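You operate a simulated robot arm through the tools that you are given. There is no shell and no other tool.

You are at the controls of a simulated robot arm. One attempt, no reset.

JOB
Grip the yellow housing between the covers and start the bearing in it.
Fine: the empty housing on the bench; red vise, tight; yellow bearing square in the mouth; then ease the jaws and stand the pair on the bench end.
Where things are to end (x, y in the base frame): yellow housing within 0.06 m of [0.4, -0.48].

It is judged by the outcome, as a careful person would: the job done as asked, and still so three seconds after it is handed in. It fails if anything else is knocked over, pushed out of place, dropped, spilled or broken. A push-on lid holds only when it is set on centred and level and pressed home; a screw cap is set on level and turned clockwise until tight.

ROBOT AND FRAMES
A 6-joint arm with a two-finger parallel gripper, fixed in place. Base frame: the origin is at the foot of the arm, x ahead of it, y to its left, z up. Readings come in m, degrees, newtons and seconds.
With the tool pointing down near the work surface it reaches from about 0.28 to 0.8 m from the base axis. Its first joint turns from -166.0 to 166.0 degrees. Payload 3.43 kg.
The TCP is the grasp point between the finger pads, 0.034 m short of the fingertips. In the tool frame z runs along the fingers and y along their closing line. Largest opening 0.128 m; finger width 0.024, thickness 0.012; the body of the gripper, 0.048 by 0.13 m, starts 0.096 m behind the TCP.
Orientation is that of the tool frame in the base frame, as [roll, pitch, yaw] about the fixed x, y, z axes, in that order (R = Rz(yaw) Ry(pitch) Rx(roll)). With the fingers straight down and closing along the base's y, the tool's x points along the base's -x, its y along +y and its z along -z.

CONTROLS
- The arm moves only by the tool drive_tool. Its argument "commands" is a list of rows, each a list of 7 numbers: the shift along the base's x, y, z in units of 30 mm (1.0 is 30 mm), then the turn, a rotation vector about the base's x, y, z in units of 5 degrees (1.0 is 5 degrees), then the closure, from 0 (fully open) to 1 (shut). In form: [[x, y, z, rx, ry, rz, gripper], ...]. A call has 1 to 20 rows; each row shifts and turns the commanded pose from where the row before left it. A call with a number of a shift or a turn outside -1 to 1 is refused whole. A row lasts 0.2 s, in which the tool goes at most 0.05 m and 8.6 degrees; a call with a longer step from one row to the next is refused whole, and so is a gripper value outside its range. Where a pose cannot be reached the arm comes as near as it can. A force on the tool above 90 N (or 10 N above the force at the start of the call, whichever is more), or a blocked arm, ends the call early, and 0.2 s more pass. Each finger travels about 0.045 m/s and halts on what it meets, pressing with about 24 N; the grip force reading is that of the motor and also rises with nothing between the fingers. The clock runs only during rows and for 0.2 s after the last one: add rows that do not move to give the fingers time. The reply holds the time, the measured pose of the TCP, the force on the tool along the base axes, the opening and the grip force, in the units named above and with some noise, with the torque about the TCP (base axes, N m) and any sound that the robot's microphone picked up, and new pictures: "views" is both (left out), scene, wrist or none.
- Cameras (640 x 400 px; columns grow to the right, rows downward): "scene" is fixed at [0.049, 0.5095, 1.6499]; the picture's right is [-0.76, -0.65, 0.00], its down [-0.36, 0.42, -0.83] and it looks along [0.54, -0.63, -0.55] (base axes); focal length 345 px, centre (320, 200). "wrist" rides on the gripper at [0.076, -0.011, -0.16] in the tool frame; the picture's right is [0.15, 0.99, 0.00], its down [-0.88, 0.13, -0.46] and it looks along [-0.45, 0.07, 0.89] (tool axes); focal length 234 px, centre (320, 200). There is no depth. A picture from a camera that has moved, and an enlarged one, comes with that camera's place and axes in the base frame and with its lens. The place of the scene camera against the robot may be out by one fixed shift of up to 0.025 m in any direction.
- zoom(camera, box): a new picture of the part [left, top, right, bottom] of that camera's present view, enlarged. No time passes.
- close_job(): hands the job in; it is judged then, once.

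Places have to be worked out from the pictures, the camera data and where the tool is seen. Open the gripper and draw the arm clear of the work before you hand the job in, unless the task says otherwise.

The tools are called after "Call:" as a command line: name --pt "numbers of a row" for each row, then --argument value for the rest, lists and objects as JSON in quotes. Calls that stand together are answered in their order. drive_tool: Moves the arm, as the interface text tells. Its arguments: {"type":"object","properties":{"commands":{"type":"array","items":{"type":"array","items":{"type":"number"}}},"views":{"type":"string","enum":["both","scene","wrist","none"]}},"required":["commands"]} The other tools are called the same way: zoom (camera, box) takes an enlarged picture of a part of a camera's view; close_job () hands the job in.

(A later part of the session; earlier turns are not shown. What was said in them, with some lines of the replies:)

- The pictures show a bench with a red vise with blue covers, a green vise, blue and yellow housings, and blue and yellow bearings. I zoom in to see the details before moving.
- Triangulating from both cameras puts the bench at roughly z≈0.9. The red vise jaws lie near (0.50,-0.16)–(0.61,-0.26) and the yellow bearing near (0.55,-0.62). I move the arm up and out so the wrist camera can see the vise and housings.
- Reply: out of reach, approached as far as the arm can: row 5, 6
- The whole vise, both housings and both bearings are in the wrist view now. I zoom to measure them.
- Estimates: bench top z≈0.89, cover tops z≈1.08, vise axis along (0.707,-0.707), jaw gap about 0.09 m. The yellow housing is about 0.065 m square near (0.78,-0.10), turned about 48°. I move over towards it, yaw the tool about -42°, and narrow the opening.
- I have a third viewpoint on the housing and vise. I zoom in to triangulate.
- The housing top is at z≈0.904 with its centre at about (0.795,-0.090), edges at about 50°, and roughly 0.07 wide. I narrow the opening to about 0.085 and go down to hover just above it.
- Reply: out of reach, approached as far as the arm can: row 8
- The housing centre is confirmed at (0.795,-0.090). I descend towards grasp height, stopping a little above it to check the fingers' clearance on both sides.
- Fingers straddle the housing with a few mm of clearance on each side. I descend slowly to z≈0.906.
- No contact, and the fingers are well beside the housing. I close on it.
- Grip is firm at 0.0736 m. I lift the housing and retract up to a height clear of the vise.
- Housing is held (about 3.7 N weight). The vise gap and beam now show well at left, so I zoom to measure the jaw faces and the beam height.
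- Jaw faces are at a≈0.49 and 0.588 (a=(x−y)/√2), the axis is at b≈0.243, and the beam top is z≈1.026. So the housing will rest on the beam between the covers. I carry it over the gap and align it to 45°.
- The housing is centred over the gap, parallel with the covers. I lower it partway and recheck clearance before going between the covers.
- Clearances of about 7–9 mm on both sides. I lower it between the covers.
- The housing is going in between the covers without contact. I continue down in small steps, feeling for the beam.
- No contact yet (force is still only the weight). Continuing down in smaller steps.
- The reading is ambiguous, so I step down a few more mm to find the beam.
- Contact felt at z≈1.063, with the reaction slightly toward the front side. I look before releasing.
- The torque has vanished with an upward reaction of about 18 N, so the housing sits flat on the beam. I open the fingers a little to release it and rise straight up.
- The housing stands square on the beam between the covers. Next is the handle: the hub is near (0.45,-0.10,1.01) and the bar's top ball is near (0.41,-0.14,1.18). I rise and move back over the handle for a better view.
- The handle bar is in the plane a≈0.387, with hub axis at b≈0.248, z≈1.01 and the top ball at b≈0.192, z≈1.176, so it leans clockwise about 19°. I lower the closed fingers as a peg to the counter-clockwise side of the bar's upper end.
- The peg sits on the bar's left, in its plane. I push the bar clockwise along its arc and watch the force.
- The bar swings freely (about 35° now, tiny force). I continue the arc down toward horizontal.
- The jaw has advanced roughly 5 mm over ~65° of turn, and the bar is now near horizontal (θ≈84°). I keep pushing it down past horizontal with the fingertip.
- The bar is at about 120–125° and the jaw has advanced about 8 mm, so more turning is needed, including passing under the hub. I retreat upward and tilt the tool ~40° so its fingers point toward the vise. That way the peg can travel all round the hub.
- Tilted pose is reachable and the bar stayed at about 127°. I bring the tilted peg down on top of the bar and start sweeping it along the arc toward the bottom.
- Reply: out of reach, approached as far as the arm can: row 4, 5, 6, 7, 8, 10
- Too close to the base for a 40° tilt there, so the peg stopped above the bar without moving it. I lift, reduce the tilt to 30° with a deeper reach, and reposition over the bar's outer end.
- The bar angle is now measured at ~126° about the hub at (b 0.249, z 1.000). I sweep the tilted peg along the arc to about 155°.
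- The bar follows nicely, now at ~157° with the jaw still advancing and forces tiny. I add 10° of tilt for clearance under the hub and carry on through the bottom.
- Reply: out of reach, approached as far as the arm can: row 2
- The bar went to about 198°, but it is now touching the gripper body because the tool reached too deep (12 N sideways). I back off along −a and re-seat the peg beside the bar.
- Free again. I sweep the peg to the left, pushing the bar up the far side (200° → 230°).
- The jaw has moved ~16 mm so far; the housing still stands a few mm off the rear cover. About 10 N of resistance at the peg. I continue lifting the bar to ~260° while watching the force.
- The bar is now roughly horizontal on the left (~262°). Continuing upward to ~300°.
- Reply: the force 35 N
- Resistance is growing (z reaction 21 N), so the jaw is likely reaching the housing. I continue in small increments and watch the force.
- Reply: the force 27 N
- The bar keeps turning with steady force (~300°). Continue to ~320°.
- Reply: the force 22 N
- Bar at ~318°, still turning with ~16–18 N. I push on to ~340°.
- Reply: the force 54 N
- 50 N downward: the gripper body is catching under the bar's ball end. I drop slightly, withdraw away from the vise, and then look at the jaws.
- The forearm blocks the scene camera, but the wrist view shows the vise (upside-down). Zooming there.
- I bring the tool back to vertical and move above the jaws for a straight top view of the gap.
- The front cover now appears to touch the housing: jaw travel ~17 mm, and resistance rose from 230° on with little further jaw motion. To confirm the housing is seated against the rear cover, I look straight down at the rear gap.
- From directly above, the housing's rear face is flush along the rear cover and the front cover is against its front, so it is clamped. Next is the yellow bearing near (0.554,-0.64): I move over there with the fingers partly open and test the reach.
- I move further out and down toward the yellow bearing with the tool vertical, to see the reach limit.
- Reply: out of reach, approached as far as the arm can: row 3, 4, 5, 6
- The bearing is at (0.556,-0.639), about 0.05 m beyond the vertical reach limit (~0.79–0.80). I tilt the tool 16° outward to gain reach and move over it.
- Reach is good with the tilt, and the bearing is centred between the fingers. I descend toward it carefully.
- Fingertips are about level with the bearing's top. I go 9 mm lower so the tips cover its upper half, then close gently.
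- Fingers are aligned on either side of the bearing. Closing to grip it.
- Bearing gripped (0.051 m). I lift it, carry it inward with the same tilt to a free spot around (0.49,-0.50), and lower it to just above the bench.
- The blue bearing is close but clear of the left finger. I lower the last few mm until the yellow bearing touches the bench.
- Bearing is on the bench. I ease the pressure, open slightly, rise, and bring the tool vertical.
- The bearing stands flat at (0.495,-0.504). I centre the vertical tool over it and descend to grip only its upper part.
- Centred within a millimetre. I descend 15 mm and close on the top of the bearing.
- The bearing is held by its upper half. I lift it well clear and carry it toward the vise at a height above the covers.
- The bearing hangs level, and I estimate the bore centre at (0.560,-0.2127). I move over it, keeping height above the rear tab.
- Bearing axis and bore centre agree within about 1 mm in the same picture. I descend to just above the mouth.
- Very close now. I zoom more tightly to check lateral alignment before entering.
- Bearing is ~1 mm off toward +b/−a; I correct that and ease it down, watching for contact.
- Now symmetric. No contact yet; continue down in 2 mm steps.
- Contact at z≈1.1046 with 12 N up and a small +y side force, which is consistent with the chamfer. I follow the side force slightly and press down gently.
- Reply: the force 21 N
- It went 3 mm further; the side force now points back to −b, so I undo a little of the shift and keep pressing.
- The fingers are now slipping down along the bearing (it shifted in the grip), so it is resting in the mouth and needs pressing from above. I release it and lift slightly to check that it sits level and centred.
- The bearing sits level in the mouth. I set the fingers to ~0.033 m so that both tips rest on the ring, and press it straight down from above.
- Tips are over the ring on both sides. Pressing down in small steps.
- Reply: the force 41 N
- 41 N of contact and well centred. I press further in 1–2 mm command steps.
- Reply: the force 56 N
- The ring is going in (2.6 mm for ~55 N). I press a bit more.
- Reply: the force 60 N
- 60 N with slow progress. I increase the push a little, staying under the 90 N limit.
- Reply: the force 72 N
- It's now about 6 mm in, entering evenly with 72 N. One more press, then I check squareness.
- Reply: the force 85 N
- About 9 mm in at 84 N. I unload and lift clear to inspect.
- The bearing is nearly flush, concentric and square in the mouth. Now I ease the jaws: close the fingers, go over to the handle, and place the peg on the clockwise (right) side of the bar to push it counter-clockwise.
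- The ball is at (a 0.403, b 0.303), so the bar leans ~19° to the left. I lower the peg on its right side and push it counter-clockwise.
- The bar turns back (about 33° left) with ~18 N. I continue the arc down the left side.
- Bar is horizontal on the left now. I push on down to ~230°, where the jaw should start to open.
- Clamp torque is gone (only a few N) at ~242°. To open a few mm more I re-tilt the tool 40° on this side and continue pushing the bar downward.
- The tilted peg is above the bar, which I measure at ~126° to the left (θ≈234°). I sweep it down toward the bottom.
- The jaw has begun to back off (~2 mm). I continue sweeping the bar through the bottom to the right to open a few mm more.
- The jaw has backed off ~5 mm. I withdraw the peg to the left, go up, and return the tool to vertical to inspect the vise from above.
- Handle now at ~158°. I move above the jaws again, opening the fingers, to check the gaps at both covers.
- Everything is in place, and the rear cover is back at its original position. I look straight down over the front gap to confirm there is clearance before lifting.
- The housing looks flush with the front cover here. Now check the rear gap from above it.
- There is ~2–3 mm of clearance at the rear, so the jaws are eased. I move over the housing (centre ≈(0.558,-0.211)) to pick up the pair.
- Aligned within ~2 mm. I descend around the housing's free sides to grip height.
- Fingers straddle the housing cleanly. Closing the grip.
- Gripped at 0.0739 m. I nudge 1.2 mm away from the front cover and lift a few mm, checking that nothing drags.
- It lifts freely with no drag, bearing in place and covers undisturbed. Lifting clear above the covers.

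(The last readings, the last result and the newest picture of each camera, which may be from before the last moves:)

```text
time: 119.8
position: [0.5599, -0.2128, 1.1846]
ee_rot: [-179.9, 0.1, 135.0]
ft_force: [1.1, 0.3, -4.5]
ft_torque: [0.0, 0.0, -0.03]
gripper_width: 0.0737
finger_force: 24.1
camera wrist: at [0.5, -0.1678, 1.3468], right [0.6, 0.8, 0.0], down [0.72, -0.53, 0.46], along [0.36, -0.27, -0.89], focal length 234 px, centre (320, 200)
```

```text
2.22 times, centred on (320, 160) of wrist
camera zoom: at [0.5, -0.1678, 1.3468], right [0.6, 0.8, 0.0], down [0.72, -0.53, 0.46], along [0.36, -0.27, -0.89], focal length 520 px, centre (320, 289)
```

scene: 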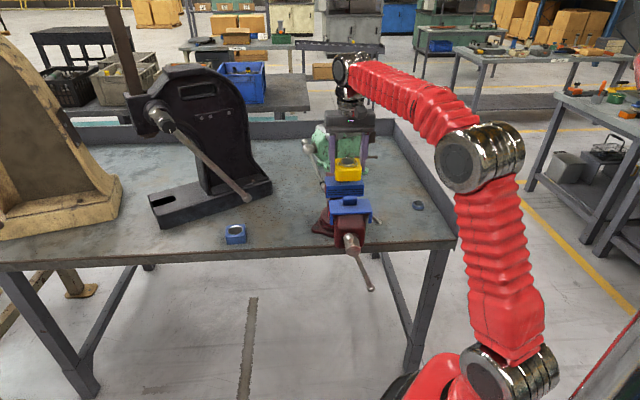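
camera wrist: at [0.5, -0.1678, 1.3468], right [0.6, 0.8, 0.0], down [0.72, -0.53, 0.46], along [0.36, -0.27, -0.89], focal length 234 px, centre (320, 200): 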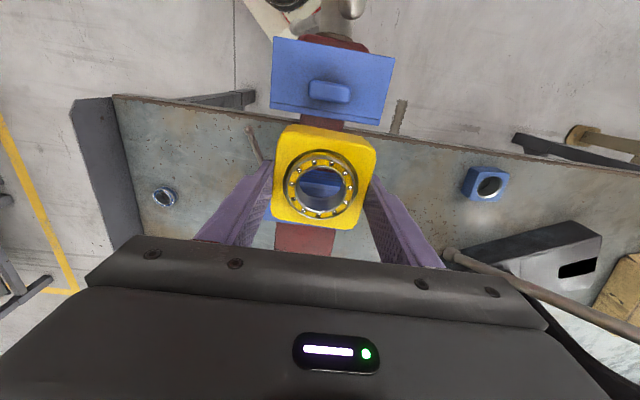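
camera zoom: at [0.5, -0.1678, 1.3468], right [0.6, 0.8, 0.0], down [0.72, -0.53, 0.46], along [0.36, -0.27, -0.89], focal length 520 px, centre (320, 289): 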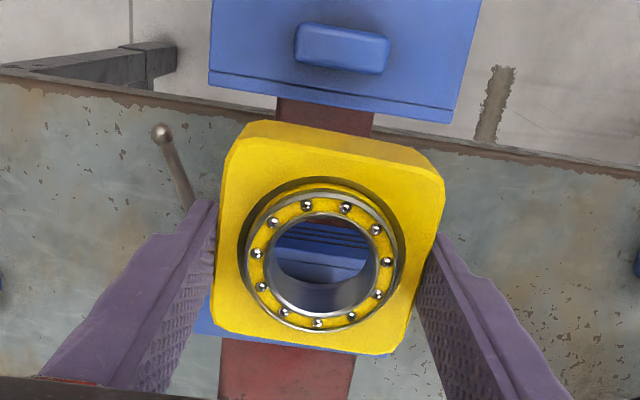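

The pair is held: bearing square in the housing, covers and vise undisturbed. I carry it over to the target spot (0.40,-0.48) at height.

Call:
drive_tool --pt "-0.3 -0.5 0 0 0 0 0.8" --pt "-0.485 -0.81 0 0 0 0 0.8" --pt "-0.485 -0.81 0 0 0 0 0.8" --pt "-0.485 -0.81 0 0 0 0 0.8" --pt "-0.485 -0.81 0 0 0 0 0.8" --pt "-0.485 -0.81 0 0 0 0 0.8" --pt "-0.485 -0.81 0 0 0 0 0.8" --pt "-0.485 -0.81 0 0 0 0 0.8" --pt "-0.485 -0.81 0 0 0 0 0.8" --pt "-0.485 -0.81 0 0 0 0 0.8" --pt "-0.485 -0.81 0 0 0 0 0.8" --pt "-0.15 -0.28 0 0 0 0 0.8" --pt "0 0 0 0 0 0 0.8"

```text
time: 122.6
position: [0.4022, -0.4798, 1.184]
ee_rot: [-179.9, 0.0, 135.0]
ft_force: [-0.1, 0.5, -3.4]
ft_torque: [0.04, 0.0, 0.03]
gripper_width: 0.074
finger_force: 24.2
camera wrist: at [0.3425, -0.4349, 1.3455], right [0.6, 0.8, 0.0], down [0.72, -0.53, 0.46], along [0.37, -0.27, -0.89], focal length 234 px, centre (320, 200)
```

scene: 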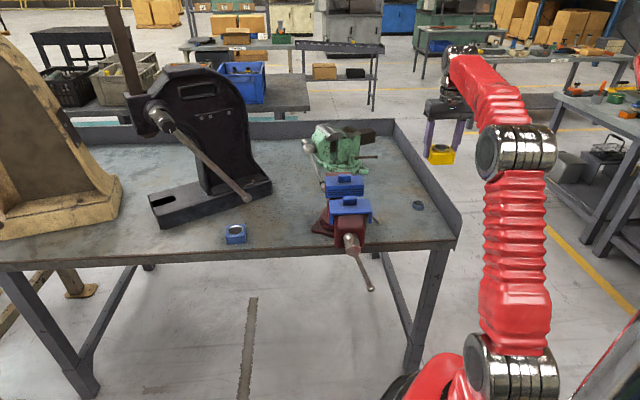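
wrist: 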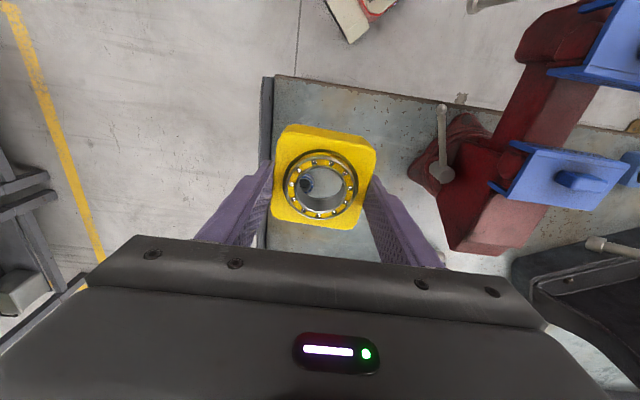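

The bench end is clear below: the wall is at b≈−0.146 and the front edge at a≈0.556, so there is room all around. I lower the pair.

Call:
drive_tool --pt "0 0 -0.6 0 0 0 0.8" --pt "0 0 -1 0 0 0 0.8" --pt "0 0 -1 0 0 0 0.8" --pt "0 0 -1 0 0 0 0.8" --pt "0 0 -1 0 0 0 0.8" --pt "0 0 -1 0 0 0 0.8" --pt "0 0 -1 0 0 0 0.8" --pt "0 0 -1 0 0 0 0.8" --pt "0 0 -0.7 0 0 0 0.8" --pt "0 0 -0.3 0 0 0 0.8" --pt "0 0 0 0 0 0 0.8"

Call:
zoom --camera "scene" --box '[380, 160, 480, 260]'

```text
time: 125.0
position: [0.4027, -0.4785, 0.9252]
ee_rot: [-179.9, 0.2, 135.1]
ft_force: [-0.3, 0.2, -4.1]
ft_torque: [-0.01, 0.02, -0.02]
gripper_width: 0.0737
finger_force: 23.9
camera wrist: at [0.3426, -0.4335, 1.0865], right [0.6, 0.8, 0.0], down [0.71, -0.53, 0.46], along [0.37, -0.27, -0.89], focal length 234 px, centre (320, 200)
```

scene: 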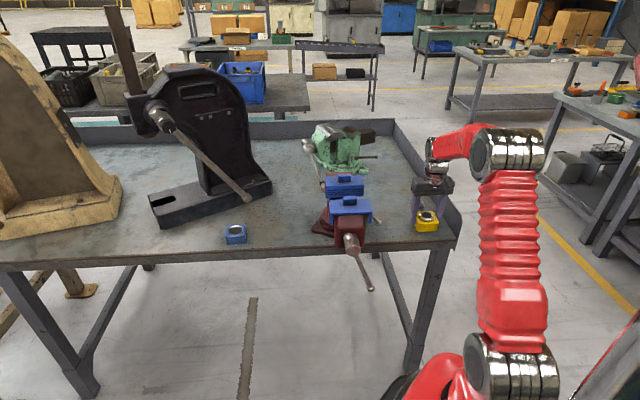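
wrist: 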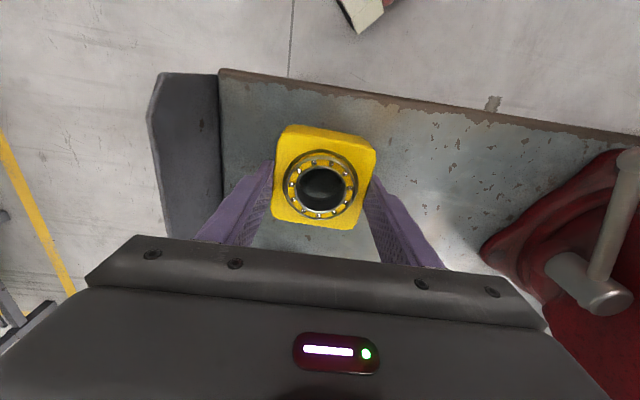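

```text
4.00 times, centred on (430, 210) of scene
camera zoom: at [0.049, 0.5095, 1.6499], right [-0.76, -0.65, 0.0], down [-0.36, 0.42, -0.83], along [0.54, -0.63, -0.55], focal length 1379 px, centre (-120, 160)
```

zoom: 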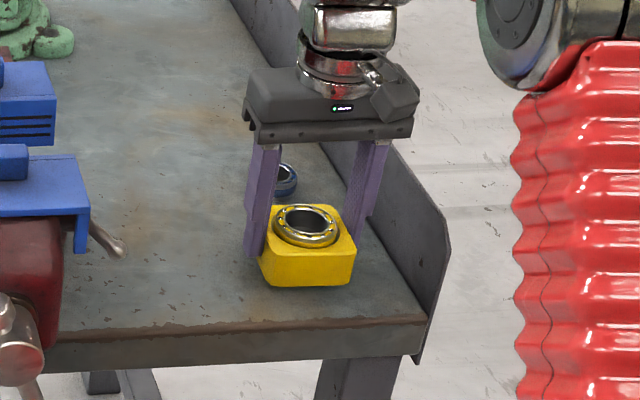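

It's just above the bench at the right spot. I lower the last centimetre in small steps until it touches.

Call:
drive_tool --pt "0 0 -0.15 0 0 0 0.8" --pt "0 0 -0.1 0 0 0 0.8" --pt "0 0 -0.07 0 0 0 0.8" --pt "0 0 0 0 0 0 0.8" --views "none"

```text
time: 126.0
position: [0.4029, -0.4784, 0.9162]
ee_rot: [-179.9, 0.2, 134.9]
ft_force: [-0.2, 0.4, -3.5]
ft_torque: [0.02, -0.02, -0.01]
gripper_width: 0.074
finger_force: 24.5
```

No contact yet; two more small steps.

Call:
drive_tool --pt "0 0 -0.06 0 0 0 0.8" --pt "0 0 -0.05 0 0 0 0.8" --pt "0 0 0 0 0 0 0.8" --views "none"

```text
time: 126.8
position: [0.4027, -0.479, 0.9139]
ee_rot: [-179.9, 0.1, 135.0]
ft_force: [-0.8, -0.9, -4.6]
ft_torque: [0.0, -0.01, -0.01]
gripper_width: 0.0735
finger_force: 23.5
```

Still only the weight; a bit further.

Call:
drive_tool --pt "0 0 -0.05 0 0 0 0.8" --pt "0 0 -0.05 0 0 0 0.8" --pt "0 0 0 0 0 0 0.8" --views "none"

```text
time: 127.6
position: [0.4016, -0.4798, 0.9115]
ee_rot: [-179.9, 0.1, 135.0]
ft_force: [-2.1, 4.0, 16.4]
ft_torque: [0.37, 0.09, -0.09]
gripper_width: 0.0736
finger_force: 23.4
```

Contact with the bench. I ease off and open the fingers modestly, then rise straight up.

Call:
drive_tool --pt "0 0 0.03 0 0 0 0.7" --pt "0 0 0 0 0 0 0.5" --pt "0 0 0 0 0 0 0.32" --pt "0 0 0 0 0 0 0.29" --pt "0 0 0 0 0 0 0.29" --pt "0 0 0.3 0 0 0 0.29" --pt "0 0 0.6 0 0 0 0.29" --pt "0 0 1 0 0 0 0.29" --pt "0 0 1 0 0 0 0.29" --pt "0 0 1 0 0 0 0.29" --pt "0 0 1 0 0 0 0.29" --pt "0 0 0 0 0 0 0.29"

Call:
zoom --camera "scene" --box '[380, 180, 480, 260]'

Call:
zoom --camera "wrist" --box '[250, 60, 390, 200]'

```text
time: 130.2
position: [0.4026, -0.4808, 1.0582]
ee_rot: [180.0, 0.1, 135.0]
ft_force: [-0.5, 0.2, -0.4]
ft_torque: [0.0, -0.02, 0.0]
gripper_width: 0.0909
finger_force: 0.0
camera wrist: at [0.3424, -0.4349, 1.2196], right [0.6, 0.8, 0.0], down [0.71, -0.53, 0.46], along [0.37, -0.27, -0.89], focal length 234 px, centre (320, 200)
```

scene: 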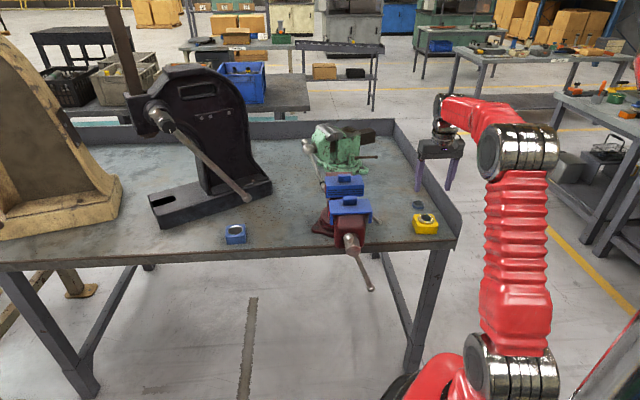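
wrist: 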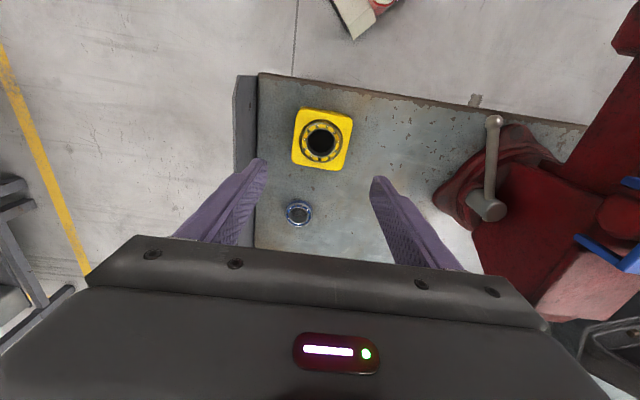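

```text
5.00 times, centred on (430, 220) of scene
camera zoom: at [0.049, 0.5095, 1.6499], right [-0.76, -0.65, 0.0], down [-0.36, 0.42, -0.83], along [0.54, -0.63, -0.55], focal length 1723 px, centre (-230, 100)
```

zoom: 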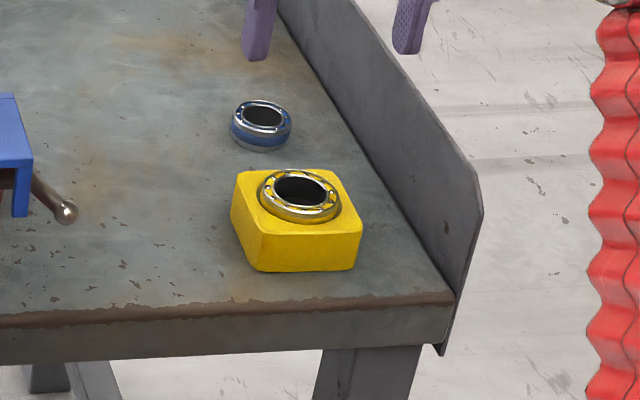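

```text
2.86 times, centred on (320, 130) of wrist
camera zoom: at [0.3424, -0.4349, 1.2196], right [0.6, 0.8, 0.0], down [0.71, -0.53, 0.46], along [0.37, -0.27, -0.89], focal length 669 px, centre (320, 400)
```

zoom: 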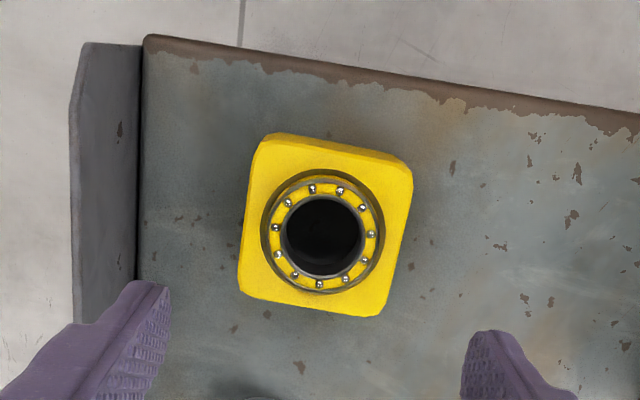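

The pair stands flat on the bench end at about (0.402,-0.477), bearing square in the mouth. I raise the arm and draw it clear before handing in.

Call:
drive_tool --pt "0 0 1 0 0 0 0.2" --pt "0 0 1 0 0 0 0.1" --pt "0 0 1 0 0 0 0" --pt "0 0.2 1 0 0 0 0" --pt "0 0.5 1 0 0 0 0" --pt "0 0.9 1 0 0 0 0" --pt "0 0.9 0.8 0 0 0 0" --pt "0 0.9 0.3 0 0 0 0" --pt "0 0.9 0 0 0 0 0" --pt "0 0 0 0 0 0 0" --pt "0 0 0 0 0 0 0"

Call:
zoom --camera "scene" --box '[290, 150, 470, 290]'

Call:
zoom --camera "scene" --box '[400, 200, 450, 245]'

```text
time: 132.6
position: [0.4025, -0.3528, 1.2687]
ee_rot: [-179.9, 0.0, 135.0]
ft_force: [-0.2, 0.1, 0.5]
ft_torque: [-0.01, 0.01, -0.02]
gripper_width: 0.1279
finger_force: 0.0
camera wrist: at [0.3431, -0.3074, 1.4303], right [0.6, 0.8, 0.0], down [0.71, -0.53, 0.46], along [0.37, -0.27, -0.89], focal length 234 px, centre (320, 200)
```

scene: 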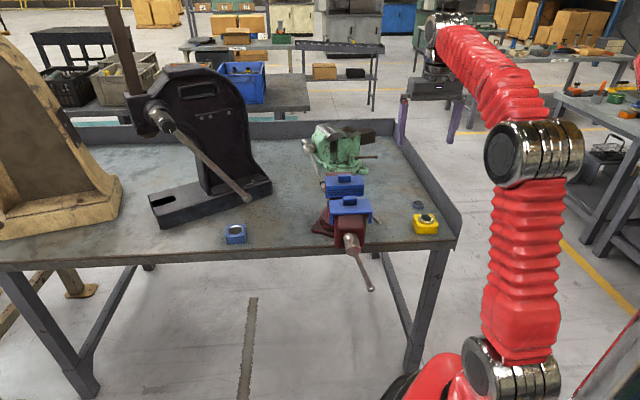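
wrist: 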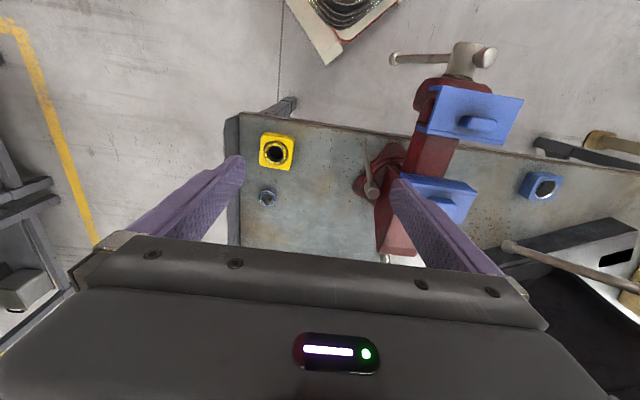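

```text
2.86 times, centred on (380, 220) of scene
camera zoom: at [0.049, 0.5095, 1.6499], right [-0.76, -0.65, 0.0], down [-0.36, 0.42, -0.83], along [0.54, -0.63, -0.55], focal length 985 px, centre (149, 143)
```

zoom: 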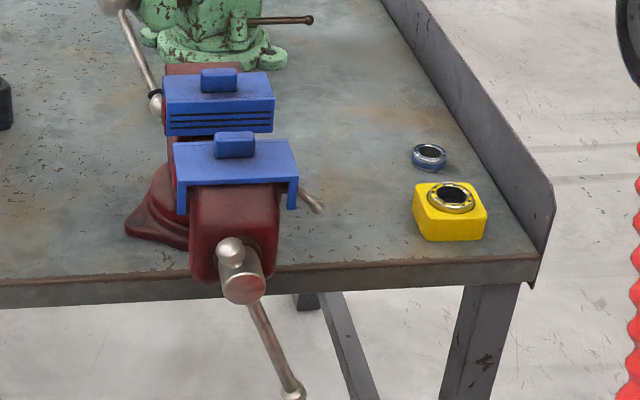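

```text
8.89 times, centred on (425, 222) of scene
camera zoom: at [0.049, 0.5095, 1.6499], right [-0.76, -0.65, 0.0], down [-0.36, 0.42, -0.83], along [0.54, -0.63, -0.55], focal length 3064 px, centre (-613, 0)
```

zoom: 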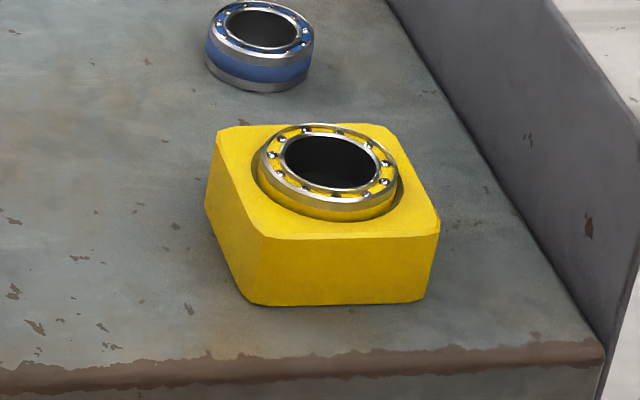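

The yellow housing stands on the bench end with the bearing started squarely in it. The red vise is eased, the covers and blue parts are undisturbed, and the gripper is open and clear. Handing the job in.

Call:
close_job

```text
The job is handed in.
```

I handed the job in with the yellow housing standing on the bench end at about (0.402, -0.477). That is within the 0.06 m limit of [0.4, -0.48].

- **Gripping:** I clamped the empty housing between the blue covers of the red vise and turned the handle well past first contact. From above I could see no gap at either cover. I judged tightness from the handle's resistance and did not test it directly.
- **Bearing:** I set the yellow bearing in the mouth and pressed it about 9 mm down with up to 84 N. It looks level and centred, and it still stands a few millimetres proud. I took "start" to mean started, not seated fully.
- **Moving the bearing:** It was just beyond vertical reach, so I picked it up tilted, set it down closer in and gripped it again upright before fitting it.
- **Easing and placing:** I backed the jaws off about 5 mm and lifted the pair straight out without any drag.

Both vises, the covers and the blue parts look undisturbed in the last pictures. The red vise is left eased, with its handle hanging down, and the gripper is open and clear of the work.
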